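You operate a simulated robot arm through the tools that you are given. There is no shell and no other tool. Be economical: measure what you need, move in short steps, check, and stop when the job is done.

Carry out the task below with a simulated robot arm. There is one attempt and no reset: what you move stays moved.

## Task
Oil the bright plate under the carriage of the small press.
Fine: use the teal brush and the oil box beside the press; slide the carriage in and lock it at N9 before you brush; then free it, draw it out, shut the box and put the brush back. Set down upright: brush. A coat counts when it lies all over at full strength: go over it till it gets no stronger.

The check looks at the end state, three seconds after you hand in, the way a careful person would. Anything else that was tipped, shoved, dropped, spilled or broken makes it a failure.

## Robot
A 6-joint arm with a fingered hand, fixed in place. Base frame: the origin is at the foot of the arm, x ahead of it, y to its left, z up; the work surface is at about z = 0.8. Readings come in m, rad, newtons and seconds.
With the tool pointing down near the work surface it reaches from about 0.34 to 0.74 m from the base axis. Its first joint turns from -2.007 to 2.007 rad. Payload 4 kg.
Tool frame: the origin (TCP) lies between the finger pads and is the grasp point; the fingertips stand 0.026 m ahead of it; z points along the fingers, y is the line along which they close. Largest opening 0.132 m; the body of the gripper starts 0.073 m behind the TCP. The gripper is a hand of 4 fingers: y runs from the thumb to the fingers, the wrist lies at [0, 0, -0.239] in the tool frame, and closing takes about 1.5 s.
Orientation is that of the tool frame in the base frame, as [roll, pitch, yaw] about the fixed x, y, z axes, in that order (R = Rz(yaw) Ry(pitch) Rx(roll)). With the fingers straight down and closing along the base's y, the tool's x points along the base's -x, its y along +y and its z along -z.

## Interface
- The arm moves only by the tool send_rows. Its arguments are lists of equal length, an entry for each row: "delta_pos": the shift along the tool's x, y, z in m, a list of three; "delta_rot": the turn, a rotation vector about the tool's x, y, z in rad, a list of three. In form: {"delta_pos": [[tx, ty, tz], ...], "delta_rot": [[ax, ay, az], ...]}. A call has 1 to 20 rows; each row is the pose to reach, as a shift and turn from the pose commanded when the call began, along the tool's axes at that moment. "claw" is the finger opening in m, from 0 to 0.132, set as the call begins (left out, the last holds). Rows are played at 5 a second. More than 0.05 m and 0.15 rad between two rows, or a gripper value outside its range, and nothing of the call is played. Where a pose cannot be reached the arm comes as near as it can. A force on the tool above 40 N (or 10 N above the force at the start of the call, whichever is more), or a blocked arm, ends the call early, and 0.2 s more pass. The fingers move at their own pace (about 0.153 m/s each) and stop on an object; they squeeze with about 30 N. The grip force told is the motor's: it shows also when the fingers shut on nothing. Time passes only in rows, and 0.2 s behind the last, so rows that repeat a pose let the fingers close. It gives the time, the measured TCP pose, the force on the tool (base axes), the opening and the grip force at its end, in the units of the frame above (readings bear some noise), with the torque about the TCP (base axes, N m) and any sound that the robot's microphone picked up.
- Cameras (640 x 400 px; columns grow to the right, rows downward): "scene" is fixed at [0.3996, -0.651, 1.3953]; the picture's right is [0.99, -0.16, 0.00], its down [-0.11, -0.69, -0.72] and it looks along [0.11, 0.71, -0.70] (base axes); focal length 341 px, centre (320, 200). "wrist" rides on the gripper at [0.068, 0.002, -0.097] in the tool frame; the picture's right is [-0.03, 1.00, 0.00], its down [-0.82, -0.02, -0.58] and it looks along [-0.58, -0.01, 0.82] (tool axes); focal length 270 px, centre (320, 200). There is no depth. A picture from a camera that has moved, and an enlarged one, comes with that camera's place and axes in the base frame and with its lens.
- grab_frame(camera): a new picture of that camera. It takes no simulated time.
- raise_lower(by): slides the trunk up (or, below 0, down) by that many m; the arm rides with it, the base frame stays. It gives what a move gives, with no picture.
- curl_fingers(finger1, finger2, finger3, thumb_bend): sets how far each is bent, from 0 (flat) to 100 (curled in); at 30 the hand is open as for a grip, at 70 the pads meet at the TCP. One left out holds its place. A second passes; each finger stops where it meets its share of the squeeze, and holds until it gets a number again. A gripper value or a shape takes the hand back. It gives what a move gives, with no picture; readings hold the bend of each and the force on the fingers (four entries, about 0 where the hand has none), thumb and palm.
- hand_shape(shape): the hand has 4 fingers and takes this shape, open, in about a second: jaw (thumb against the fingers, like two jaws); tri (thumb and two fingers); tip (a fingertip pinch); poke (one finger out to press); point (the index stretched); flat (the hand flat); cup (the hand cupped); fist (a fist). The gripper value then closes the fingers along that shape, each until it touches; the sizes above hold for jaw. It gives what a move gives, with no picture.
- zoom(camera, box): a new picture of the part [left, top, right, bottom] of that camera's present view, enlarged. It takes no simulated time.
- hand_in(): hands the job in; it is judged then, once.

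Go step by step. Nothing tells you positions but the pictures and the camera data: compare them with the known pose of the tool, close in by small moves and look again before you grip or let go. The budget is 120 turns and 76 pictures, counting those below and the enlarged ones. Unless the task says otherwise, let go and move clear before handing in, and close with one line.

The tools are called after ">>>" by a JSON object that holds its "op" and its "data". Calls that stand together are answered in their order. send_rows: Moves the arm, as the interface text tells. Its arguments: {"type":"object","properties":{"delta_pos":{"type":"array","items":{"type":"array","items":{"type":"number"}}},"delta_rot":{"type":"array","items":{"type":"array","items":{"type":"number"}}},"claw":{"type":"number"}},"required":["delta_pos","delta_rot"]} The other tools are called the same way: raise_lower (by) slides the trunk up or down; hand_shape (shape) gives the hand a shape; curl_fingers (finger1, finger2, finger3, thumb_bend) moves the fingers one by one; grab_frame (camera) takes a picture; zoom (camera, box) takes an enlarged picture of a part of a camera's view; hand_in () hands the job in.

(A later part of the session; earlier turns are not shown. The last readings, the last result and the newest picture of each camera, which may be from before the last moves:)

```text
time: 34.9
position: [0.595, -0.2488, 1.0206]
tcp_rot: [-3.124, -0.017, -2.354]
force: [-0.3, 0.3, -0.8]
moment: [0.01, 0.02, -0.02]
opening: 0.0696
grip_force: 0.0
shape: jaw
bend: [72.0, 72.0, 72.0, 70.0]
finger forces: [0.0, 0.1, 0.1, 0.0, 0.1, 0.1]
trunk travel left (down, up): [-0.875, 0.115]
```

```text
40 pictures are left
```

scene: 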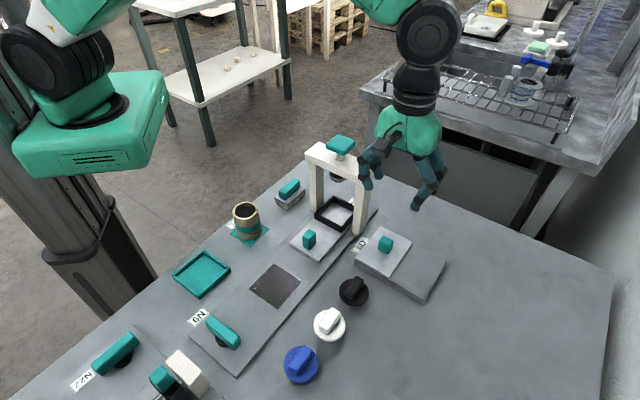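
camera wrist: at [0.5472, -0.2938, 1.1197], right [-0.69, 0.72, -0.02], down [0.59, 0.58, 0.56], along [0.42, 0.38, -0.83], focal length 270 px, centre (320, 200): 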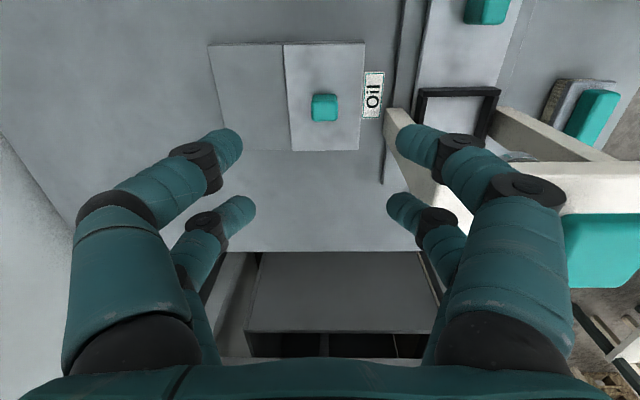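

The knob is at about (0.599,-0.244,0.852). I'll put it in the far finger pair to keep the hand clear of the arch leg, and descend partly to check.

>>> {"op": "send_rows", "data": {"delta_pos": [[0.012, 0.001, 0.04], [0.012, 0.001, 0.08], [0.012, 0.001, 0.115], [0.012, 0.001, 0.115]], "delta_rot": [[0, 0, 0], [0, 0, 0], [0, 0, 0], [0, 0, 0]]}}

>>> {"op": "grab_frame", "data": {"camera": "wrist"}}

>>> {"op": "zoom", "data": {"camera": "scene", "box": [300, 120, 460, 280]}}

```text
time: 35.9
position: [0.5865, -0.259, 0.9064]
tcp_rot: [-3.123, -0.018, -2.355]
force: [-0.9, -0.1, 0.3]
moment: [-0.01, 0.0, 0.01]
opening: 0.0697
grip_force: 0.1
shape: jaw
bend: [72.0, 72.0, 72.0, 70.0]
finger forces: [0.0, 0.1, 0.0, 0.0, 0.0, 0.0]
trunk travel left (down, up): [-0.875, 0.115]
```

```text
39 pictures are left
camera wrist: at [0.538, -0.3044, 1.0049], right [-0.69, 0.72, -0.02], down [0.59, 0.58, 0.56], along [0.42, 0.38, -0.83], focal length 270 px, centre (320, 200)
```

wrist: 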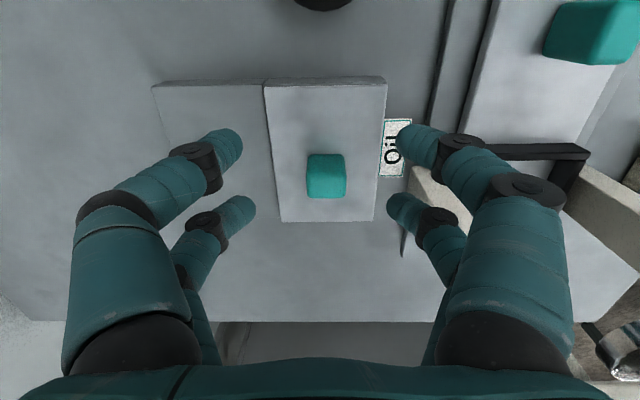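

```text
2.50 times, centred on (380, 200) of scene
camera zoom: at [0.3996, -0.651, 1.3953], right [0.99, -0.16, 0.0], down [-0.11, -0.69, -0.72], along [0.11, 0.71, -0.7], focal length 853 px, centre (170, 200)
```

zoom: 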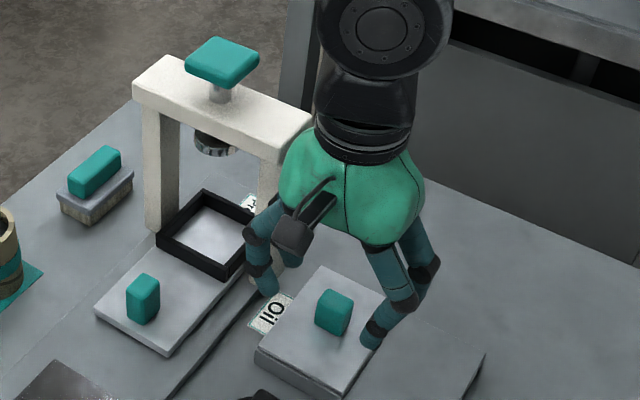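

The hand is close to the arch beam, so I'll lean it away by 0.2 rad while going down, with a narrower opening.

>>> {"op": "send_rows", "data": {"delta_pos": [[0, 0.001, 0], [0, 0.002, 0], [0, 0.002, 0.015], [0, 0.002, 0.034], [0, 0.002, 0.034]], "delta_rot": [[-0.1, 0, 0], [-0.2, 0, 0], [-0.2, 0, 0], [-0.2, 0, 0], [-0.2, 0, 0]], "claw": 0.055}}

>>> {"op": "grab_frame", "data": {"camera": "wrist"}}

>>> {"op": "zoom", "data": {"camera": "scene", "box": [300, 120, 460, 280]}}

```text
time: 37.1
position: [0.5844, -0.2584, 0.8714]
tcp_rot: [2.958, -0.017, -2.355]
force: [-0.1, -0.3, 0.4]
moment: [0.02, 0.01, -0.03]
opening: 0.0552
grip_force: 0.0
shape: jaw
bend: [73.0, 73.0, 73.0, 70.0]
finger forces: [0.1, 0.1, 0.0, 0.0, 0.1, 0.0]
trunk travel left (down, up): [-0.875, 0.115]
```

```text
37 pictures are left
camera wrist: at [0.5501, -0.3172, 0.9692], right [-0.67, 0.72, 0.18], down [0.67, 0.5, 0.55], along [0.3, 0.49, -0.82], focal length 270 px, centre (320, 200)
```

wrist: 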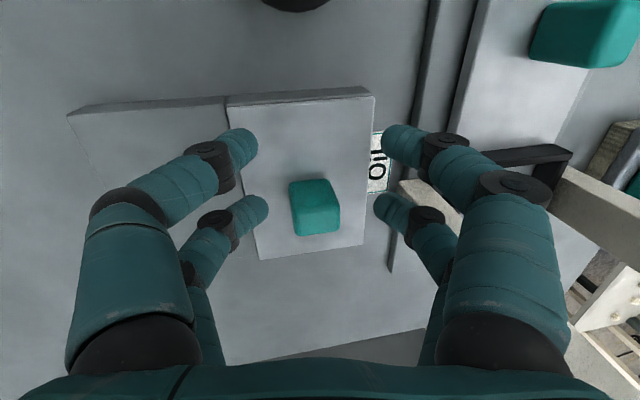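

```text
2.50 times, centred on (380, 200) of scene
camera zoom: at [0.3996, -0.651, 1.3953], right [0.99, -0.16, 0.0], down [-0.11, -0.69, -0.72], along [0.11, 0.71, -0.7], focal length 853 px, centre (170, 200)
```

zoom: 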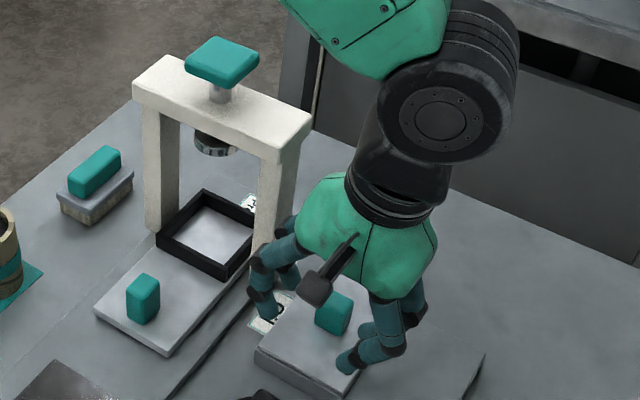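

Knob sits between the far pair. Closing with a limited opening so the idle fingers don't cross.

>>> {"op": "send_rows", "data": {"delta_pos": [[0, 0, 0.002], [0, 0, 0.002], [0, 0, 0.002], [0, 0, 0.002], [0, 0, 0.002]], "delta_rot": [[0, 0, 0], [0, 0, 0], [0, 0, 0], [0, 0, 0], [0, 0, 0]], "claw": 0.012}}

>>> {"op": "grab_frame", "data": {"camera": "wrist"}}

```text
time: 38.3
position: [0.5843, -0.2587, 0.8722]
tcp_rot: [2.96, -0.019, -2.355]
force: [4.9, -4.1, 6.0]
moment: [-0.02, -0.18, -0.11]
opening: 0.0141
grip_force: 0.1
shape: jaw
bend: [72.0, 71.0, 71.0, 70.0]
finger forces: [0.0, 1.6, 7.2, 0.1, 0.0, 0.0]
trunk travel left (down, up): [-0.875, 0.115]
```

```text
35 pictures are left
camera wrist: at [0.5501, -0.3171, 0.968], right [-0.67, 0.72, 0.18], down [0.67, 0.5, 0.55], along [0.3, 0.49, -0.82], focal length 270 px, centre (320, 200)
```

wrist: 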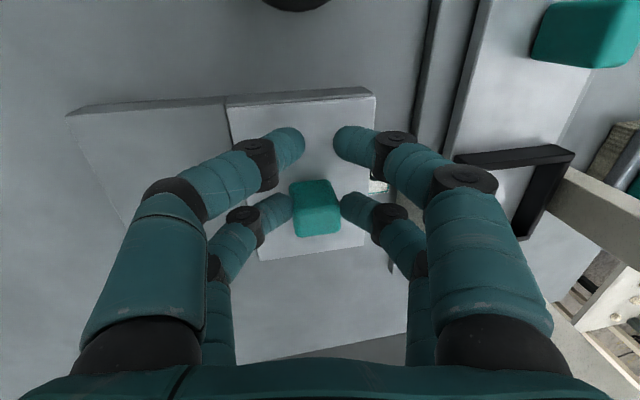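

The knob is straddled with light contact, good for pushing. Slide the lid outwards (away from the arch).

>>> {"op": "send_rows", "data": {"delta_pos": [[0, -0.01, -0.002], [0, -0.02, -0.0038], [0, -0.03, -0.0056], [0, -0.039, -0.0072]], "delta_rot": [[0, 0, 0], [0, 0, 0], [0, 0, 0], [0, 0, 0]]}}

>>> {"op": "grab_frame", "data": {"camera": "wrist"}}

```text
time: 39.3
position: [0.6115, -0.2855, 0.8694]
tcp_rot: [2.958, -0.017, -2.355]
force: [0.0, -0.5, 2.5]
moment: [-0.02, -0.07, -0.02]
opening: 0.0134
grip_force: 0.0
shape: jaw
bend: [72.0, 71.0, 71.0, 70.0]
finger forces: [0.0, 3.2, 3.4, 0.1, 0.0, 0.1]
trunk travel left (down, up): [-0.875, 0.115]
```

```text
34 pictures are left
camera wrist: at [0.5781, -0.3451, 0.9675], right [-0.68, 0.72, 0.18], down [0.67, 0.5, 0.55], along [0.3, 0.49, -0.82], focal length 270 px, centre (320, 200)
```

wrist: 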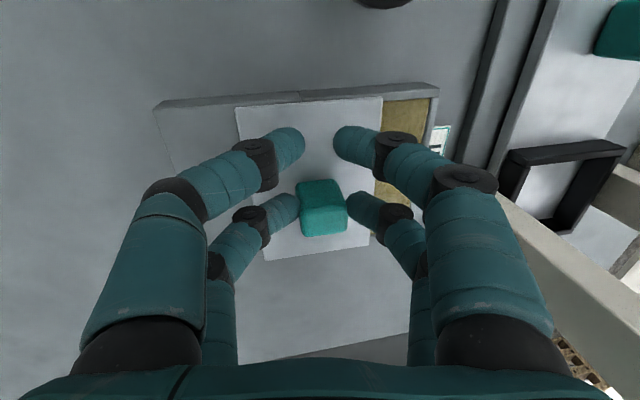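

The lid slides and a yellow oil pad appears. Continue about 4.5 cm more.

>>> {"op": "send_rows", "data": {"delta_pos": [[0, -0.01, -0.002], [0, -0.02, -0.0038], [0, -0.03, -0.0056], [0, -0.038, -0.007], [0, -0.042, -0.0078]], "delta_rot": [[0, 0, 0], [0, 0, 0], [0, 0, 0], [0, 0, 0], [0, 0, 0]]}}

>>> {"op": "grab_frame", "data": {"camera": "wrist"}}

```text
time: 40.5
position: [0.6317, -0.3061, 0.8706]
tcp_rot: [2.96, -0.02, -2.357]
force: [2.6, 2.8, -1.0]
moment: [0.02, -0.05, -0.04]
opening: 0.0131
grip_force: 0.0
shape: jaw
bend: [72.0, 70.0, 71.0, 70.0]
finger forces: [0.0, 3.0, 2.8, 0.0, 0.1, 0.0]
out of reach, approached as far as the arm can: row 4, 5
trunk travel left (down, up): [-0.875, 0.115]
```

```text
33 pictures are left
camera wrist: at [0.597, -0.3652, 0.9684], right [-0.67, 0.72, 0.18], down [0.67, 0.5, 0.55], along [0.3, 0.49, -0.82], focal length 270 px, centre (320, 200)
```

wrist: 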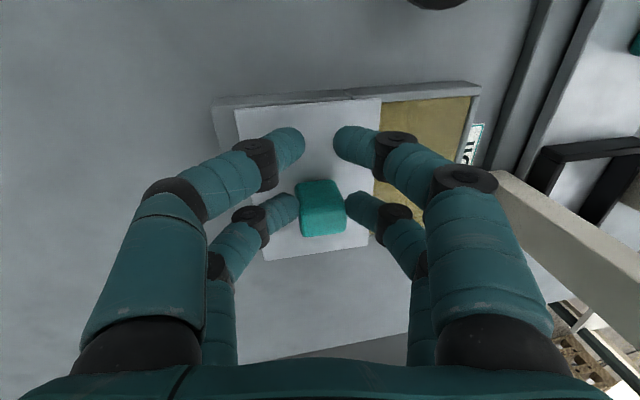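

Mostly open; the lean limits reach. I'll straighten the hand and push the last centimetre, then release and rise.

>>> {"op": "send_rows", "data": {"delta_pos": [[0, 0, 0], [0, 0, 0], [0, -0.008, -0.0015], [0, -0.014, -0.0026], [0, -0.014, -0.0026]], "delta_rot": [[0.1, 0, 0], [0.2, 0, 0], [0.2, 0, 0], [0.2, 0, 0], [0.2, 0, 0]]}}

>>> {"op": "send_rows", "data": {"delta_pos": [[0, 0, 0], [0, 0, 0], [0, 0, -0.03], [0, 0, -0.07], [0, 0, -0.11], [0, 0, -0.14]], "delta_rot": [[0, 0, 0], [0, 0, 0], [0, 0, 0], [0, 0, 0], [0, 0, 0], [0, 0, 0]], "claw": 0.05}}

>>> {"op": "grab_frame", "data": {"camera": "wrist"}}

```text
time: 41.2
position: [0.6394, -0.3107, 0.8823]
tcp_rot: [-3.101, -0.008, -2.356]
force: [0.7, -0.8, 20.3]
moment: [0.2, -0.33, -0.01]
opening: 0.0135
grip_force: 0.1
shape: jaw
bend: [72.0, 75.0, 72.0, 70.0]
finger forces: [0.0, 11.2, 9.5, 0.0, 0.1, 0.0]
trunk travel left (down, up): [-0.875, 0.115]
stopped in row 3: the force on the tool passed its limit at 43 N (the readings are from after the stop); the commanded pose is now the measured one
```

```text
time: 42.6
position: [0.6364, -0.3054, 1.0157]
tcp_rot: [-3.11, -0.012, -2.355]
force: [0.3, -0.4, 0.0]
moment: [0.03, 0.01, 0.0]
opening: 0.0497
grip_force: 0.1
shape: jaw
bend: [73.0, 74.0, 74.0, 70.0]
finger forces: [0.0, 0.0, 0.0, 0.0, 0.0, 0.0]
trunk travel left (down, up): [-0.875, 0.115]
```

```text
32 pictures are left
camera wrist: at [0.587, -0.349, 1.1144], right [-0.69, 0.72, -0.03], down [0.58, 0.58, 0.57], along [0.43, 0.37, -0.82], focal length 270 px, centre (320, 200)
```

wrist: 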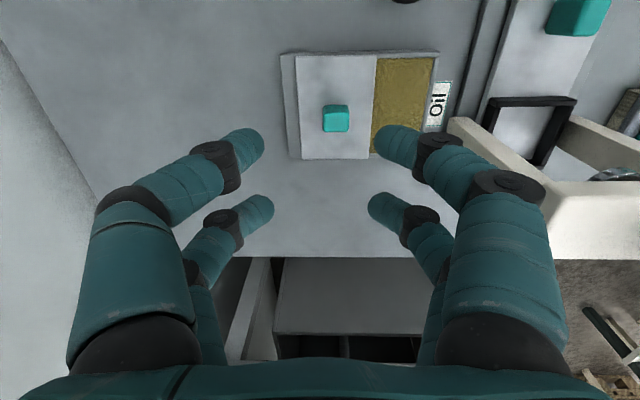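

The oil pad is well exposed, centred near (0.599,-0.238). Now I go high over the arch to the brush at about (0.421,-0.037), handle height about 0.841, keeping this yaw (fingers close across its handle).

>>> {"op": "send_rows", "data": {"delta_pos": [[0, 0, -0.04], [0, 0, -0.08], [0, 0, -0.12], [-0.004, 0.045, -0.12], [-0.009, 0.09, -0.12], [-0.014, 0.135, -0.12], [-0.019, 0.18, -0.12], [-0.024, 0.225, -0.12], [-0.029, 0.27, -0.12], [-0.034, 0.31, -0.12], [-0.038, 0.341, -0.12], [-0.038, 0.341, -0.08]], "delta_rot": [[0, 0, 0], [0, 0, 0], [0, 0, 0], [0, 0, 0], [0, 0, 0], [0, 0, 0], [0, 0, 0], [0, 0, 0], [0, 0, 0], [0, 0, 0], [0, 0, 0], [0, 0, 0]], "claw": 0.07}}

>>> {"op": "grab_frame", "data": {"camera": "wrist"}}

```text
time: 45.2
position: [0.4219, -0.0341, 1.0856]
tcp_rot: [-3.112, -0.013, -2.355]
force: [0.3, -0.6, -0.1]
moment: [0.0, 0.01, 0.03]
opening: 0.0694
grip_force: 0.1
shape: jaw
bend: [72.0, 72.0, 72.0, 70.0]
finger forces: [0.0, 0.0, 0.0, 0.1, 0.1, 0.1]
trunk travel left (down, up): [-0.875, 0.115]
```

```text
31 pictures are left
camera wrist: at [0.3722, -0.0792, 1.1836], right [-0.69, 0.72, -0.03], down [0.58, 0.58, 0.57], along [0.43, 0.37, -0.82], focal length 270 px, centre (320, 200)
```

wrist: 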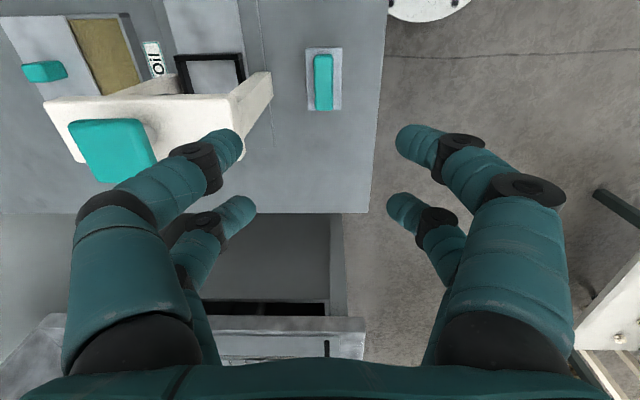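

The brush is seen with its handle at about (0.424,-0.038). I level the hand, then descend and check.

>>> {"op": "send_rows", "data": {"delta_pos": [[0.002, -0.003, 0], [0.002, -0.003, 0]], "delta_rot": [[-0.03, -0.013, 0], [-0.03, -0.013, 0]]}}

>>> {"op": "send_rows", "data": {"delta_pos": [[0, 0, 0.04], [0, 0, 0.08], [0, 0, 0.12], [0, 0, 0.16], [0, 0, 0.19], [0, 0, 0.19]], "delta_rot": [[0, 0, 0], [0, 0, 0], [0, 0, 0], [0, 0, 0], [0, 0, 0], [0, 0, 0]]}}

>>> {"op": "grab_frame", "data": {"camera": "wrist"}}

```text
time: 45.8
position: [0.4211, -0.0376, 1.0851]
tcp_rot: [3.141, 0.001, -2.354]
force: [0.5, 0.6, -1.0]
moment: [0.0, 0.03, -0.01]
opening: 0.0693
grip_force: 0.1
shape: jaw
bend: [72.0, 72.0, 72.0, 70.0]
finger forces: [0.0, 0.1, 0.0, 0.0, 0.1, 0.0]
trunk travel left (down, up): [-0.875, 0.115]
```

```text
time: 47.2
position: [0.4232, -0.0383, 0.8964]
tcp_rot: [-3.14, -0.002, -2.357]
force: [-2.0, 1.5, 0.6]
moment: [-0.05, -0.08, 0.01]
opening: 0.069
grip_force: 0.1
shape: jaw
bend: [72.0, 72.0, 72.0, 70.0]
finger forces: [0.1, 0.0, 2.1, 0.1, 0.0, 0.1]
trunk travel left (down, up): [-0.875, 0.115]
```

```text
30 pictures are left
camera wrist: at [0.3744, -0.0861, 0.9937], right [-0.69, 0.72, 0.0], down [0.59, 0.56, 0.58], along [0.42, 0.4, -0.82], focal length 270 px, centre (320, 200)
```

wrist: 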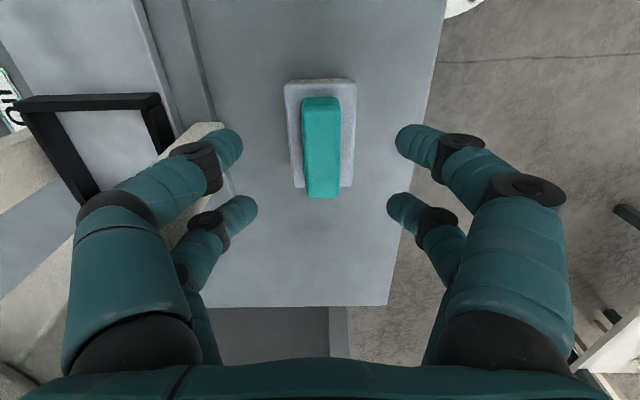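

A finger brushes the arch end lightly (about 2 N). I'll narrow the opening, shift 4 mm away and see if contact disappears, then lower.

>>> {"op": "send_rows", "data": {"delta_pos": [[0, 0.004, 0], [0, 0.004, 0], [0, 0.004, 0]], "delta_rot": [[0, 0, 0], [0, 0, 0], [0, 0, 0]], "claw": 0.045}}

>>> {"op": "send_rows", "data": {"delta_pos": [[0.004, 0, 0.01], [0.004, 0, 0.02], [0.004, 0, 0.03], [0.004, 0, 0.036]], "delta_rot": [[0, 0, 0], [0, 0, 0], [0, 0, 0], [0, 0, 0]]}}

>>> {"op": "grab_frame", "data": {"camera": "wrist"}}

>>> {"op": "zoom", "data": {"camera": "scene", "box": [220, 110, 380, 260]}}

```text
time: 48.0
position: [0.4195, -0.0354, 0.8963]
tcp_rot: [-3.141, 0.0, -2.356]
force: [0.4, 0.0, -0.3]
moment: [-0.02, 0.02, -0.01]
opening: 0.0452
grip_force: 0.1
shape: jaw
bend: [73.0, 73.0, 73.0, 70.0]
finger forces: [0.1, 0.1, 0.1, 0.0, 0.0, 0.1]
trunk travel left (down, up): [-0.875, 0.115]
```

```text
time: 49.0
position: [0.4164, -0.038, 0.8601]
tcp_rot: [3.141, 0.0, -2.356]
force: [0.3, -0.5, 0.5]
moment: [-0.02, -0.01, 0.0]
opening: 0.0452
grip_force: 0.1
shape: jaw
bend: [73.0, 73.0, 73.0, 70.0]
finger forces: [0.0, 0.0, 0.0, 0.1, 0.0, 0.1]
trunk travel left (down, up): [-0.875, 0.115]
```

```text
29 pictures are left
camera wrist: at [0.3681, -0.0861, 0.9575], right [-0.69, 0.72, 0.0], down [0.59, 0.56, 0.58], along [0.42, 0.4, -0.82], focal length 270 px, centre (320, 200)
```

wrist: 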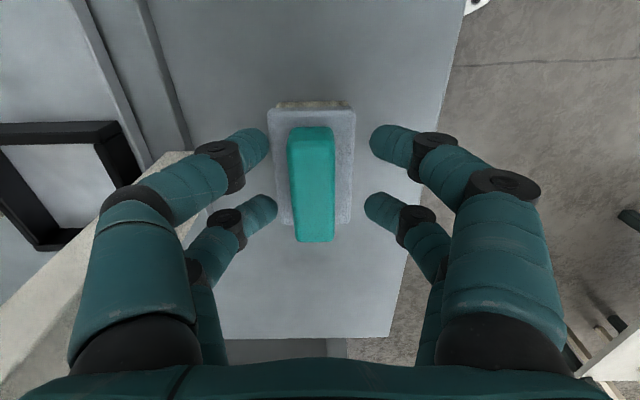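

```text
2.67 times, centred on (300, 185) of scene
camera zoom: at [0.3996, -0.651, 1.3953], right [0.99, -0.16, 0.0], down [-0.11, -0.69, -0.72], along [0.11, 0.71, -0.7], focal length 910 px, centre (373, 240)
```

zoom: 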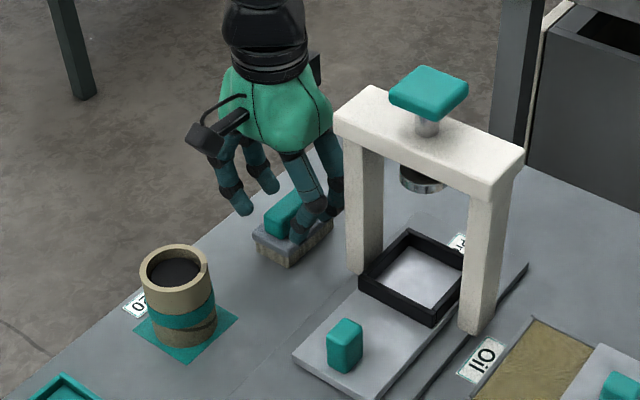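

Clear of the arch and the handle lies between both pairs. Small re-centre, then close on the handle.

>>> {"op": "send_rows", "data": {"delta_pos": [[0, -0.003, 0.003], [0, -0.003, 0.003]], "delta_rot": [[0, 0, 0], [0, 0, 0]]}}

>>> {"op": "send_rows", "data": {"delta_pos": [[0, 0, 0], [0, 0, 0], [0, 0, 0], [0, 0, 0], [0, 0, 0], [0, 0, 0]], "delta_rot": [[0, 0, 0], [0, 0, 0], [0, 0, 0], [0, 0, 0], [0, 0, 0], [0, 0, 0]], "claw": 0.008}}

>>> {"op": "grab_frame", "data": {"camera": "wrist"}}

```text
time: 49.6
position: [0.4188, -0.0404, 0.8569]
tcp_rot: [-3.141, 0.0, -2.356]
force: [0.9, -0.3, 0.4]
moment: [0.01, 0.0, -0.02]
opening: 0.0456
grip_force: 0.0
shape: jaw
bend: [73.0, 73.0, 73.0, 70.0]
finger forces: [0.1, 0.1, 0.0, 0.0, 0.0, 0.1]
trunk travel left (down, up): [-0.875, 0.115]
```

```text
time: 51.0
position: [0.418, -0.0417, 0.8569]
tcp_rot: [3.141, 0.0, -2.357]
force: [0.2, 0.0, 1.0]
moment: [0.02, 0.03, -0.01]
opening: 0.0157
grip_force: 29.7
shape: jaw
bend: [72.0, 72.0, 72.0, 70.0]
finger forces: [27.0, 27.0, 26.6, 0.0, 27.3, 0.0]
trunk travel left (down, up): [-0.875, 0.115]
```

```text
27 pictures are left
camera wrist: at [0.3703, -0.0883, 0.9549], right [-0.69, 0.72, 0.0], down [0.59, 0.56, 0.58], along [0.42, 0.4, -0.82], focal length 270 px, centre (320, 200)
```

wrist: 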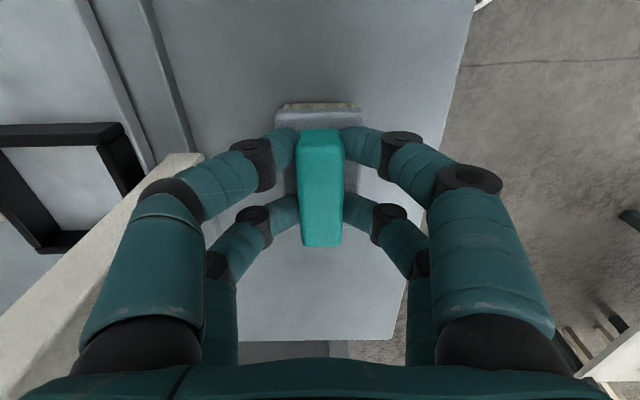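

The brush is held firmly (grasp pose 0.4185,-0.041,0.857). I lift it high over the arch and bring it above the oil pad.

>>> {"op": "send_rows", "data": {"delta_pos": [[0, 0, -0.04], [0, 0, -0.085], [0, 0, -0.13], [0, 0, -0.175], [0, 0, -0.22], [0, 0, -0.265], [0, 0, -0.29], [0.004, -0.045, -0.29], [0.008, -0.09, -0.29], [0.012, -0.135, -0.29], [0.016, -0.18, -0.29], [0.02, -0.225, -0.29], [0.024, -0.27, -0.29], [0.027, -0.269, -0.25], [0.027, -0.269, -0.205], [0.027, -0.269, -0.16], [0.027, -0.269, -0.11], [0.027, -0.269, -0.07], [0.027, -0.269, -0.06]], "delta_rot": [[0, 0, 0], [0, 0, 0], [0, 0, 0], [0, 0, 0], [0, 0, 0], [0, 0, 0], [0, 0, 0], [0, 0, 0], [0, 0, 0], [0, 0, 0], [0, 0, 0], [0, 0, 0], [0, 0, 0], [0, 0, 0], [0, 0, 0], [0, 0, 0], [0, 0, 0], [0, 0, 0], [0, 0, 0]]}}

>>> {"op": "grab_frame", "data": {"camera": "wrist"}}

>>> {"op": "zoom", "data": {"camera": "scene", "box": [300, 140, 460, 300]}}

```text
time: 55.0
position: [0.59, -0.2499, 0.9165]
tcp_rot: [3.14, 0.0, -2.356]
force: [0.0, -0.9, -1.3]
moment: [-0.02, 0.04, 0.0]
opening: 0.0154
grip_force: 29.9
shape: jaw
bend: [72.0, 72.0, 72.0, 70.0]
finger forces: [27.1, 27.1, 26.7, 0.0, 27.3, 0.1]
trunk travel left (down, up): [-0.875, 0.115]
```

```text
26 pictures are left
camera wrist: at [0.5409, -0.2982, 1.0151], right [-0.69, 0.72, 0.0], down [0.59, 0.56, 0.58], along [0.42, 0.4, -0.82], focal length 270 px, centre (320, 200)
```

wrist: 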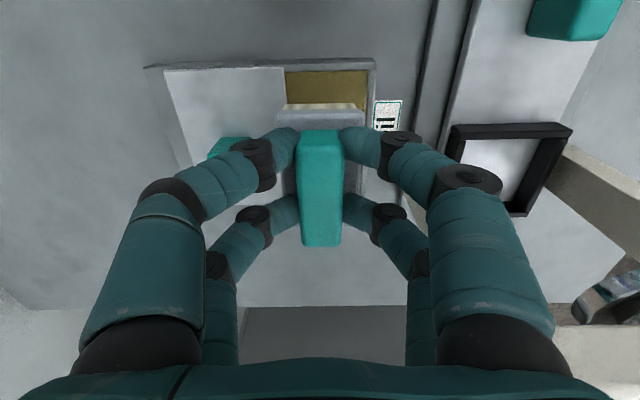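

```text
2.50 times, centred on (380, 220) of scene
camera zoom: at [0.3996, -0.651, 1.3953], right [0.99, -0.16, 0.0], down [-0.11, -0.69, -0.72], along [0.11, 0.71, -0.7], focal length 853 px, centre (170, 150)
```

zoom: 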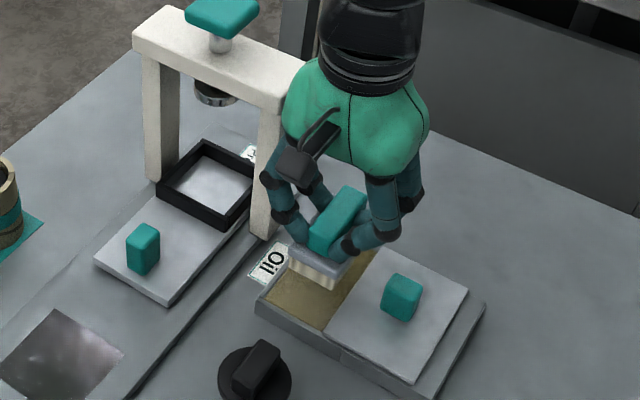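

The brush is above the pad with margins on both sides. I'll lower slowly and watch the force.

>>> {"op": "send_rows", "data": {"delta_pos": [[0, 0.003, 0.01], [0, 0.003, 0.02], [0, 0.003, 0.027], [0, 0.003, 0.031]], "delta_rot": [[0, 0, 0], [0, 0, 0], [0, 0, 0], [0, 0, 0]]}}

```text
time: 56.0
position: [0.5892, -0.2461, 0.8864]
tcp_rot: [3.141, -0.002, -2.355]
force: [0.4, 0.0, -1.4]
moment: [-0.01, 0.04, 0.02]
opening: 0.0152
grip_force: 30.1
shape: jaw
bend: [72.0, 72.0, 72.0, 70.0]
finger forces: [27.1, 27.1, 26.9, 0.0, 27.3, 0.1]
trunk travel left (down, up): [-0.875, 0.115]
```

>>> {"op": "send_rows", "data": {"delta_pos": [[0, 0, 0.003], [0, 0, 0.006], [0, 0, 0.009]], "delta_rot": [[0, 0, 0], [0, 0, 0], [0, 0, 0]]}}

>>> {"op": "zoom", "data": {"camera": "scene", "box": [340, 190, 440, 290]}}

```text
time: 56.8
position: [0.5884, -0.2475, 0.8777]
tcp_rot: [3.141, -0.001, -2.356]
force: [0.4, 0.6, -1.3]
moment: [-0.03, 0.0, 0.0]
opening: 0.0153
grip_force: 30.1
shape: jaw
bend: [72.0, 72.0, 72.0, 70.0]
finger forces: [27.1, 26.9, 26.8, 0.0, 27.4, 0.0]
trunk travel left (down, up): [-0.875, 0.115]
```

```text
4.00 times, centred on (390, 240) of scene
camera zoom: at [0.3996, -0.651, 1.3953], right [0.99, -0.16, 0.0], down [-0.11, -0.69, -0.72], along [0.11, 0.71, -0.7], focal length 1365 px, centre (40, 40)
```

zoom: 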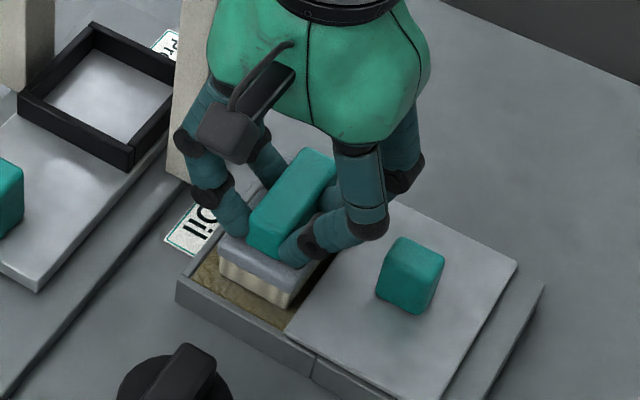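

>>> {"op": "send_rows", "data": {"delta_pos": [[0, 0, 0.002], [0, 0, 0.004], [0, 0, 0.006], [0, 0, 0.008]], "delta_rot": [[0, 0, 0], [0, 0, 0], [0, 0, 0], [0, 0, 0]]}}

```text
time: 57.8
position: [0.5881, -0.2471, 0.8741]
tcp_rot: [-3.133, 0.003, -2.357]
force: [-2.0, 1.5, 32.0]
moment: [-0.07, 0.14, 0.01]
opening: 0.0165
grip_force: 29.5
shape: jaw
bend: [73.0, 73.0, 73.0, 71.0]
finger forces: [32.9, 32.1, 30.4, 0.0, 33.0, 0.0]
trunk travel left (down, up): [-0.875, 0.115]
```

Contact at TCP z≈0.875. I ease off, give a tiny rub within the pad and lift to look at the bristles.

>>> {"op": "send_rows", "data": {"delta_pos": [[0, 0, -0.0035], [0.005, 0, -0.0035], [-0.003, 0, -0.0035], [0.004, 0, -0.0035], [0, 0, -0.0035], [0, 0, -0.02], [0, 0, -0.05]], "delta_rot": [[0, 0, 0], [0, 0, 0], [0, 0, 0], [0, 0, 0], [0, 0, 0], [0, 0, 0], [0, 0, 0]]}}

>>> {"op": "zoom", "data": {"camera": "scene", "box": [330, 180, 450, 290]}}

```text
time: 59.4
position: [0.5872, -0.2482, 0.9189]
tcp_rot: [3.14, -0.001, -2.357]
force: [0.2, 0.9, -1.2]
moment: [0.03, 0.04, 0.01]
opening: 0.0161
grip_force: 30.2
shape: jaw
bend: [73.0, 73.0, 73.0, 71.0]
finger forces: [30.4, 30.2, 30.2, 0.0, 30.7, 0.0]
trunk travel left (down, up): [-0.875, 0.115]
```

```text
3.64 times, centred on (390, 235) of scene
camera zoom: at [0.3996, -0.651, 1.3953], right [0.99, -0.16, 0.0], down [-0.11, -0.69, -0.72], along [0.11, 0.71, -0.7], focal length 1241 px, centre (66, 73)
```

zoom: 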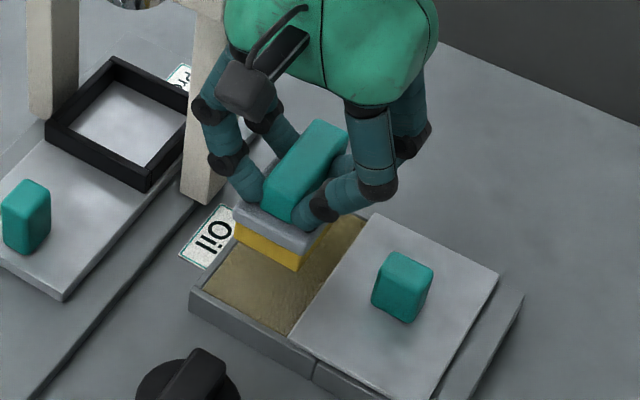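

The bristles are loaded with yellow oil. Now I carry the brush to the bright plate, turning the hand to yaw 2.356 (mid-range), so the brush lies across the rail.

>>> {"op": "send_rows", "data": {"delta_pos": [[0.03, 0, -0.03], [0.06, 0, -0.04], [0.09, 0.01, -0.04], [0.12, 0.03, -0.04], [0.135, 0.05, -0.04], [0.15, 0.07, -0.04], [0.16, 0.09, -0.04], [0.165, 0.105, -0.04], [0.17, 0.12, -0.04], [0.174, 0.13, -0.04], [0.174, 0.135, -0.04], [0.174, 0.135, -0.04], [0.174, 0.135, -0.03], [0.174, 0.135, -0.02]], "delta_rot": [[0, 0, 0], [0, 0, 0.05], [0, 0, 0.19], [0, 0, 0.33], [0, 0, 0.47], [0, 0, 0.61], [0, 0, 0.75], [0, 0, 0.89], [0, 0, 1.03], [0, 0, 1.17], [0, 0, 1.31], [0, 0, 1.45], [0, 0, 1.57], [0, 0, 1.57]]}}

>>> {"op": "grab_frame", "data": {"camera": "wrist"}}

>>> {"op": "zoom", "data": {"camera": "scene", "box": [190, 210, 350, 350]}}

```text
time: 62.4
position: [0.3688, -0.274, 0.9388]
tcp_rot: [-3.141, 0.0, 2.357]
force: [-0.1, 0.7, -0.9]
moment: [0.0, 0.05, 0.0]
opening: 0.016
grip_force: 30.3
shape: jaw
bend: [73.0, 73.0, 73.0, 71.0]
finger forces: [30.4, 30.0, 29.8, 0.1, 30.6, 0.0]
trunk travel left (down, up): [-0.875, 0.115]
```

```text
22 pictures are left
camera wrist: at [0.3231, -0.2261, 1.0364], right [0.72, 0.69, 0.0], down [0.56, -0.59, 0.58], along [0.4, -0.42, -0.82], focal length 270 px, centre (320, 200)
```

wrist: 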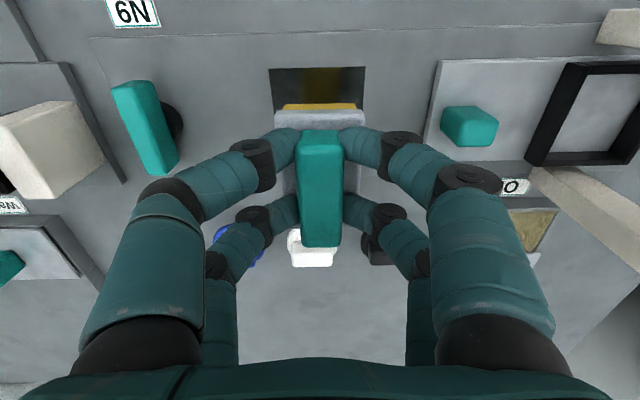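

```text
2.86 times, centred on (270, 280) of scene
camera zoom: at [0.3996, -0.651, 1.3953], right [0.99, -0.16, 0.0], down [-0.11, -0.69, -0.72], along [0.11, 0.71, -0.7], focal length 975 px, centre (463, -29)
```

zoom: 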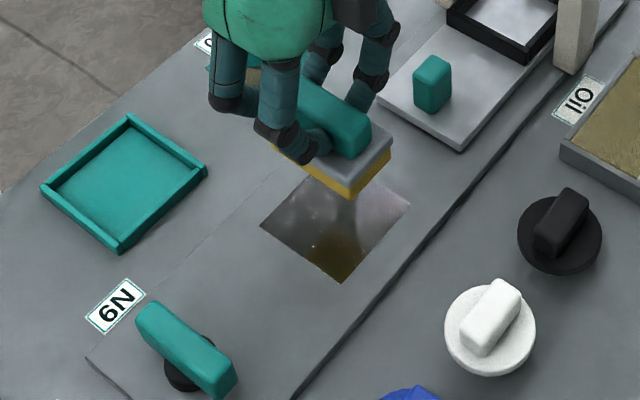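

The plate is directly below the brush and centred within a few mm. I'll lower at the lever-side edge, feeling for contact.

>>> {"op": "send_rows", "data": {"delta_pos": [[0, -0.02, 0.03], [0, -0.02, 0.055], [0, -0.02, 0.064], [0, -0.02, 0.068], [0, -0.02, 0.071]], "delta_rot": [[0, 0, 0], [0, 0, 0], [0, 0, 0], [0, 0, 0], [0, 0, 0]]}}

```text
time: 63.6
position: [0.3556, -0.2886, 0.8688]
tcp_rot: [-3.14, 0.0, 2.357]
force: [1.4, -0.4, -0.6]
moment: [0.01, 0.01, 0.0]
opening: 0.0161
grip_force: 30.5
shape: jaw
bend: [73.0, 73.0, 73.0, 71.0]
finger forces: [30.3, 30.0, 29.7, 0.0, 30.5, 0.0]
trunk travel left (down, up): [-0.875, 0.115]
```

>>> {"op": "send_rows", "data": {"delta_pos": [[0, 0, 0.001], [0, 0, 0.002], [0, 0, 0.003], [0, 0, 0.004]], "delta_rot": [[0, 0, 0], [0, 0, 0], [0, 0, 0], [0, 0, 0]]}}

```text
time: 64.6
position: [0.3554, -0.288, 0.8653]
tcp_rot: [3.141, 0.003, 2.358]
force: [1.6, 2.4, 14.6]
moment: [0.02, 0.06, -0.02]
opening: 0.016
grip_force: 29.9
shape: jaw
bend: [73.0, 73.0, 73.0, 71.0]
finger forces: [31.8, 31.2, 29.6, 0.1, 31.2, 0.0]
trunk travel left (down, up): [-0.875, 0.115]
```

Contact at about 14 N. Now stroke along the plate, back and forth with small side offsets.

>>> {"op": "send_rows", "data": {"delta_pos": [[0, 0.01, -0.001], [0, 0.02, -0.001], [0, 0.03, -0.001], [0, 0.04, -0.001], [0.005, 0.04, -0.001], [0.005, 0.03, -0.001], [0.005, 0.02, -0.001], [0.005, 0.01, -0.001], [0.005, 0, -0.001], [-0.005, 0, -0.001], [-0.005, 0.01, -0.001], [-0.005, 0.02, -0.001], [-0.005, 0.03, -0.001], [-0.005, 0.04, -0.001]], "delta_rot": [[0, 0, 0], [0, 0, 0], [0, 0, 0], [0, 0, 0], [0, 0, 0], [0, 0, 0], [0, 0, 0], [0, 0, 0], [0, 0, 0], [0, 0, 0], [0, 0, 0], [0, 0, 0], [0, 0, 0], [0, 0, 0]]}}

>>> {"op": "send_rows", "data": {"delta_pos": [[0.005, 0, -0.03], [0.005, 0, -0.06], [0.045, 0.03, -0.06], [0.085, 0.03, -0.06]], "delta_rot": [[0, 0, 0], [0, 0, 0], [0, 0, 0], [0, 0, 0]]}}

>>> {"op": "zoom", "data": {"camera": "scene", "box": [210, 230, 340, 350]}}

```text
time: 67.6
position: [0.3861, -0.2632, 0.8668]
tcp_rot: [3.139, 0.003, 2.357]
force: [-2.2, -2.4, 10.3]
moment: [-0.11, 0.09, -0.04]
opening: 0.016
grip_force: 29.6
shape: jaw
bend: [73.0, 73.0, 73.0, 71.0]
finger forces: [30.2, 29.8, 31.0, 0.1, 32.2, 0.1]
trunk travel left (down, up): [-0.875, 0.115]
```

```text
time: 68.6
position: [0.3475, -0.1815, 0.9252]
tcp_rot: [3.14, 0.002, 2.359]
force: [-0.8, -0.1, -1.1]
moment: [0.03, 0.0, 0.02]
opening: 0.0162
grip_force: 30.2
shape: jaw
bend: [73.0, 73.0, 73.0, 71.0]
finger forces: [30.3, 30.0, 29.8, 0.0, 30.6, 0.1]
trunk travel left (down, up): [-0.875, 0.115]
```

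```text
3.33 times, centred on (275, 290) of scene
camera zoom: at [0.3996, -0.651, 1.3953], right [0.99, -0.16, 0.0], down [-0.11, -0.69, -0.72], along [0.11, 0.71, -0.7], focal length 1138 px, centre (470, -100)
```

zoom: 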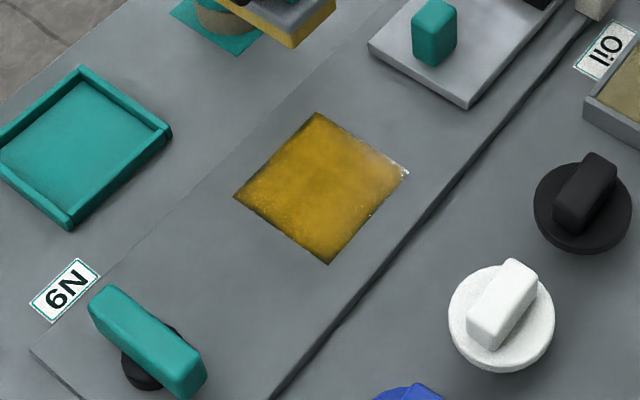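

Good coat over nearly all the plate; edges (especially the lever side, the lower right and the right corner) are still thin. I go over again with wider strokes.

>>> {"op": "send_rows", "data": {"delta_pos": [[-0.04, -0.04, 0], [-0.08, -0.065, 0], [-0.08, -0.0745, 0.04], [-0.084, -0.0745, 0.0605], [-0.09, -0.0745, 0.0605], [-0.09, -0.062, 0.0605], [-0.09, -0.05, 0.0605], [-0.09, -0.037, 0.0605], [-0.09, -0.0245, 0.0605], [-0.082, -0.0245, 0.0605], [-0.082, -0.037, 0.0605], [-0.082, -0.05, 0.0605], [-0.082, -0.062, 0.0605], [-0.082, -0.0745, 0.0605], [-0.074, -0.0745, 0.0605], [-0.074, -0.062, 0.0605], [-0.074, -0.05, 0.0605], [-0.074, -0.037, 0.0605], [-0.074, -0.0245, 0.0605], [-0.09, -0.0245, 0.0605]], "delta_rot": [[0, 0, 0], [0, 0, 0], [0, 0, 0], [0, 0, 0], [0, 0, 0], [0, 0, 0], [0, 0, 0], [0, 0, 0], [0, 0, 0], [0, 0, 0], [0, 0, 0], [0, 0, 0], [0, 0, 0], [0, 0, 0], [0, 0, 0], [0, 0, 0], [0, 0, 0], [0, 0, 0], [0, 0, 0], [0, 0, 0]]}}

>>> {"op": "send_rows", "data": {"delta_pos": [[0.005, 0, -0.03], [0.01, 0, -0.0605], [0.05, 0.0245, -0.0605], [0.09, 0.0245, -0.0605]], "delta_rot": [[0, 0, 0], [0, 0, 0], [0, 0, 0], [0, 0, 0]]}}

>>> {"op": "zoom", "data": {"camera": "scene", "box": [225, 250, 325, 320]}}

```text
refused: row 1 steps farther than a row can; nothing moved
```

```text
time: 69.6
position: [0.3134, -0.1079, 0.9871]
tcp_rot: [-3.141, -0.002, 2.36]
force: [0.0, 1.0, -1.7]
moment: [-0.01, 0.0, -0.02]
opening: 0.016
grip_force: 29.9
shape: jaw
bend: [73.0, 73.0, 73.0, 71.0]
finger forces: [30.3, 30.0, 29.7, 0.1, 30.5, 0.0]
out of reach, approached as far as the arm can: row 4
trunk travel left (down, up): [-0.875, 0.115]
```

```text
5.71 times, centred on (275, 285) of scene
camera zoom: at [0.3996, -0.651, 1.3953], right [0.99, -0.16, 0.0], down [-0.11, -0.69, -0.72], along [0.11, 0.71, -0.7], focal length 1950 px, centre (577, -286)
```

zoom: 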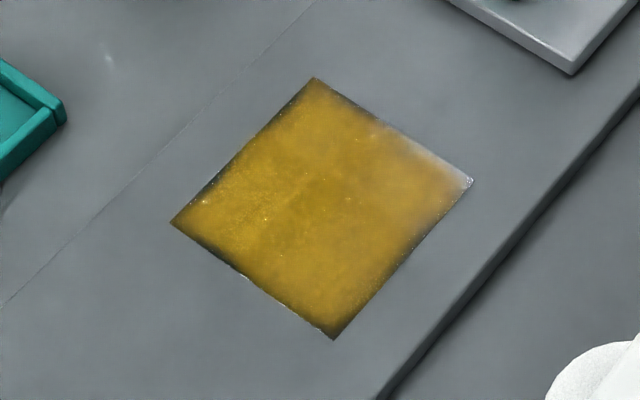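

One call was refused (step too large), so the hand just rose further away; nothing touched. Edges need more oil; I move back above the plate in legal steps.

>>> {"op": "send_rows", "data": {"delta_pos": [[-0.035, -0.018, 0], [-0.07, -0.036, 0], [-0.105, -0.054, 0.02], [-0.14, -0.072, 0.04], [-0.156, -0.078, 0.057], [-0.156, -0.078, 0.057]], "delta_rot": [[0, 0, 0], [0, 0, 0], [0, 0, 0], [0, 0, 0], [0, 0, 0.003], [0, 0, 0.003]]}}

>>> {"op": "grab_frame", "data": {"camera": "scene"}}

```text
time: 71.0
position: [0.3682, -0.2722, 0.9312]
tcp_rot: [3.141, 0.0, 2.354]
force: [0.5, 0.7, -1.9]
moment: [0.0, 0.01, -0.01]
opening: 0.0159
grip_force: 30.2
shape: jaw
bend: [73.0, 73.0, 73.0, 71.0]
finger forces: [30.2, 30.0, 29.8, 0.0, 30.5, 0.1]
trunk travel left (down, up): [-0.875, 0.115]
```

```text
18 pictures are left
```

scene: 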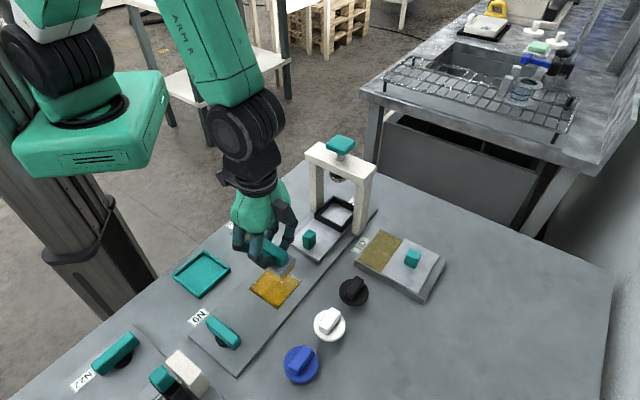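

Back above the plate. Second coat with wider strokes.

>>> {"op": "send_rows", "data": {"delta_pos": [[-0.001, -0.02, 0.03], [-0.003, -0.026, 0.055], [-0.006, -0.026, 0.0655], [-0.011, -0.026, 0.0655], [-0.011, -0.013, 0.0655], [-0.011, 0, 0.0655], [-0.011, 0.013, 0.0655], [-0.011, 0.026, 0.0655], [-0.003, 0.026, 0.0655], [-0.003, 0.013, 0.0655], [-0.003, 0, 0.0655], [-0.003, -0.013, 0.0655], [-0.003, -0.026, 0.0655], [0.006, -0.026, 0.0655], [0.006, -0.013, 0.0655], [0.006, 0, 0.0655], [0.006, 0.013, 0.0655], [0.006, 0.026, 0.0655], [-0.003, 0.026, 0.0655], [-0.011, 0.026, 0.0655]], "delta_rot": [[0, 0, 0], [0, 0, 0], [0, 0, 0], [0, 0, 0], [0, 0, 0], [0, 0, 0], [0, 0, 0], [0, 0, 0], [0, 0, 0], [0, 0, 0], [0, 0, 0], [0, 0, 0], [0, 0, 0], [0, 0, 0], [0, 0, 0], [0, 0, 0], [0, 0, 0], [0, 0, 0], [0, 0, 0], [0, 0, 0]]}}

>>> {"op": "send_rows", "data": {"delta_pos": [[0.003, -0.003, -0.03], [0.01, -0.003, -0.0655], [0.05, -0.01, -0.0655], [0.08, -0.026, -0.0655]], "delta_rot": [[0, 0, 0], [0, 0, 0], [0, 0, 0], [0, 0, 0]]}}

>>> {"op": "zoom", "data": {"camera": "scene", "box": [225, 250, 325, 320]}}

```text
time: 75.2
position: [0.3938, -0.2606, 0.8658]
tcp_rot: [-3.141, 0.001, 2.354]
force: [-0.6, 1.5, 3.1]
moment: [0.01, 0.06, -0.03]
opening: 0.016
grip_force: 30.0
shape: jaw
bend: [73.0, 73.0, 73.0, 71.0]
finger forces: [30.8, 30.4, 29.9, 0.0, 30.6, 0.0]
trunk travel left (down, up): [-0.875, 0.115]
```

```text
time: 76.2
position: [0.319, -0.2232, 0.9302]
tcp_rot: [3.14, 0.003, 2.355]
force: [0.5, 0.6, -0.9]
moment: [0.01, -0.01, 0.01]
opening: 0.0162
grip_force: 30.2
shape: jaw
bend: [73.0, 73.0, 73.0, 71.0]
finger forces: [30.3, 30.0, 29.8, 0.1, 30.5, 0.1]
trunk travel left (down, up): [-0.875, 0.115]
```

```text
5.71 times, centred on (275, 285) of scene
camera zoom: at [0.3996, -0.651, 1.3953], right [0.99, -0.16, 0.0], down [-0.11, -0.69, -0.72], along [0.11, 0.71, -0.7], focal length 1950 px, centre (577, -286)
```

zoom: 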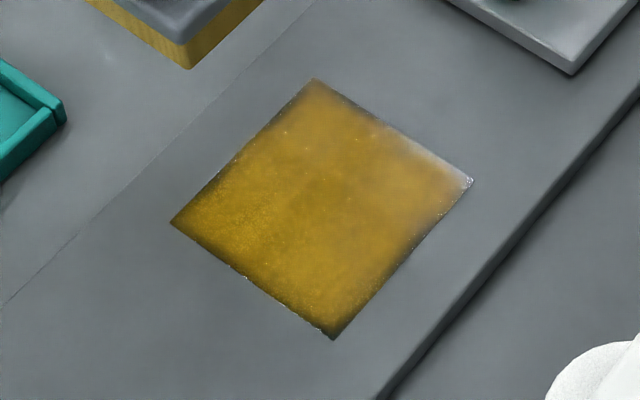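

The coat looks nearly unchanged with faded edges, and the brush looks drier. I'll reload it at the oil pad.

>>> {"op": "send_rows", "data": {"delta_pos": [[-0.01, 0.008, -0.03], [-0.025, 0.02, -0.035], [-0.04, 0.033, -0.035], [-0.055, 0.046, -0.035], [-0.07, 0.058, -0.035], [-0.085, 0.07, -0.035], [-0.1, 0.083, -0.035], [-0.115, 0.096, -0.035], [-0.13, 0.109, -0.035], [-0.145, 0.121, -0.035], [-0.16, 0.134, -0.035], [-0.175, 0.147, -0.035], [-0.193, 0.161, -0.035], [-0.208, 0.174, -0.02], [-0.208, 0.174, 0.01], [-0.208, 0.174, 0.01]], "delta_rot": [[0, 0, -0.1], [0, 0, -0.24], [0, 0, -0.38], [0, 0, -0.52], [0, 0, -0.66], [0, 0, -0.8], [0, 0, -0.94], [0, 0, -1.08], [0, 0, -1.22], [0, 0, -1.36], [0, 0, -1.5], [0, 0, -1.57], [0, 0, -1.57], [0, 0, -1.57], [0, 0, -1.57], [0, 0, -1.57]]}}

```text
time: 79.6
position: [0.5899, -0.2474, 0.9207]
tcp_rot: [-3.141, 0.0, -2.359]
force: [-0.1, -0.5, -0.6]
moment: [-0.01, 0.03, 0.02]
opening: 0.016
grip_force: 30.3
shape: jaw
bend: [73.0, 73.0, 73.0, 71.0]
finger forces: [30.2, 30.1, 29.7, 0.0, 30.5, 0.0]
trunk travel left (down, up): [-0.875, 0.115]
```

Over the pad again; press, rub a bit and lift.

>>> {"op": "send_rows", "data": {"delta_pos": [[0, 0, 0.025], [0, 0, 0.04], [0, 0, 0.046], [0, 0, 0.048], [0.006, 0, 0.048], [-0.003, 0, 0.048], [0.006, 0, 0.048], [-0.003, 0, 0.048], [0.003, 0.002, 0.048], [0, 0, 0.047], [0, 0, 0.02], [0, 0, 0]], "delta_rot": [[0, 0, 0], [0, 0, 0], [0, 0, 0], [0, 0, 0], [0, 0, 0], [0, 0, 0], [0, 0, 0], [0, 0, 0], [0, 0, 0], [0, 0, 0], [0, 0, 0], [0, 0, 0]]}}

>>> {"op": "send_rows", "data": {"delta_pos": [[0.03, 0, -0.03], [0.06, 0, -0.04], [0.09, 0.01, -0.04], [0.12, 0.03, -0.04], [0.135, 0.05, -0.04], [0.15, 0.07, -0.04], [0.16, 0.09, -0.04], [0.165, 0.105, -0.04], [0.17, 0.12, -0.04], [0.174, 0.13, -0.04], [0.174, 0.137, -0.04], [0.174, 0.137, -0.04], [0.174, 0.137, -0.03], [0.174, 0.137, -0.02]], "delta_rot": [[0, 0, 0], [0, 0, 0.05], [0, 0, 0.19], [0, 0, 0.33], [0, 0, 0.47], [0, 0, 0.61], [0, 0, 0.75], [0, 0, 0.89], [0, 0, 1.03], [0, 0, 1.17], [0, 0, 1.31], [0, 0, 1.45], [0, 0, 1.567], [0, 0, 1.567]]}}

>>> {"op": "zoom", "data": {"camera": "scene", "box": [200, 220, 340, 340]}}

```text
time: 82.2
position: [0.5913, -0.2478, 0.9203]
tcp_rot: [3.14, -0.001, -2.356]
force: [-0.3, -1.1, -1.4]
moment: [0.03, 0.03, 0.01]
opening: 0.0161
grip_force: 30.3
shape: jaw
bend: [73.0, 73.0, 73.0, 71.0]
finger forces: [30.3, 30.1, 29.8, 0.0, 30.6, 0.1]
trunk travel left (down, up): [-0.875, 0.115]
```

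```text
time: 85.2
position: [0.3698, -0.2747, 0.9425]
tcp_rot: [-3.141, 0.0, 2.358]
force: [1.4, 0.8, -0.9]
moment: [0.03, -0.01, -0.02]
opening: 0.0161
grip_force: 29.7
shape: jaw
bend: [73.0, 73.0, 73.0, 71.0]
finger forces: [30.3, 30.2, 30.0, 0.0, 30.6, 0.0]
trunk travel left (down, up): [-0.875, 0.115]
```

```text
3.33 times, centred on (270, 280) of scene
camera zoom: at [0.3996, -0.651, 1.3953], right [0.99, -0.16, 0.0], down [-0.11, -0.69, -0.72], along [0.11, 0.71, -0.7], focal length 1138 px, centre (487, -67)
```

zoom: 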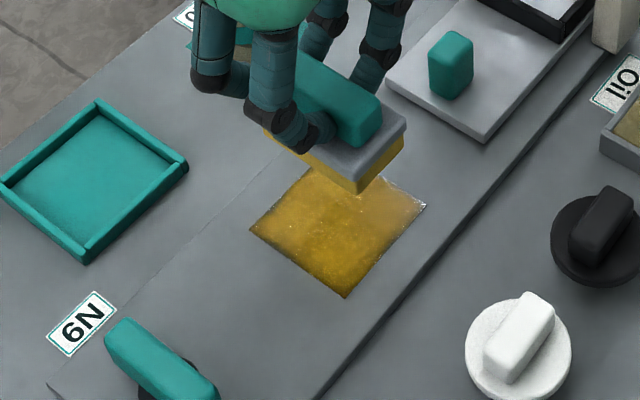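

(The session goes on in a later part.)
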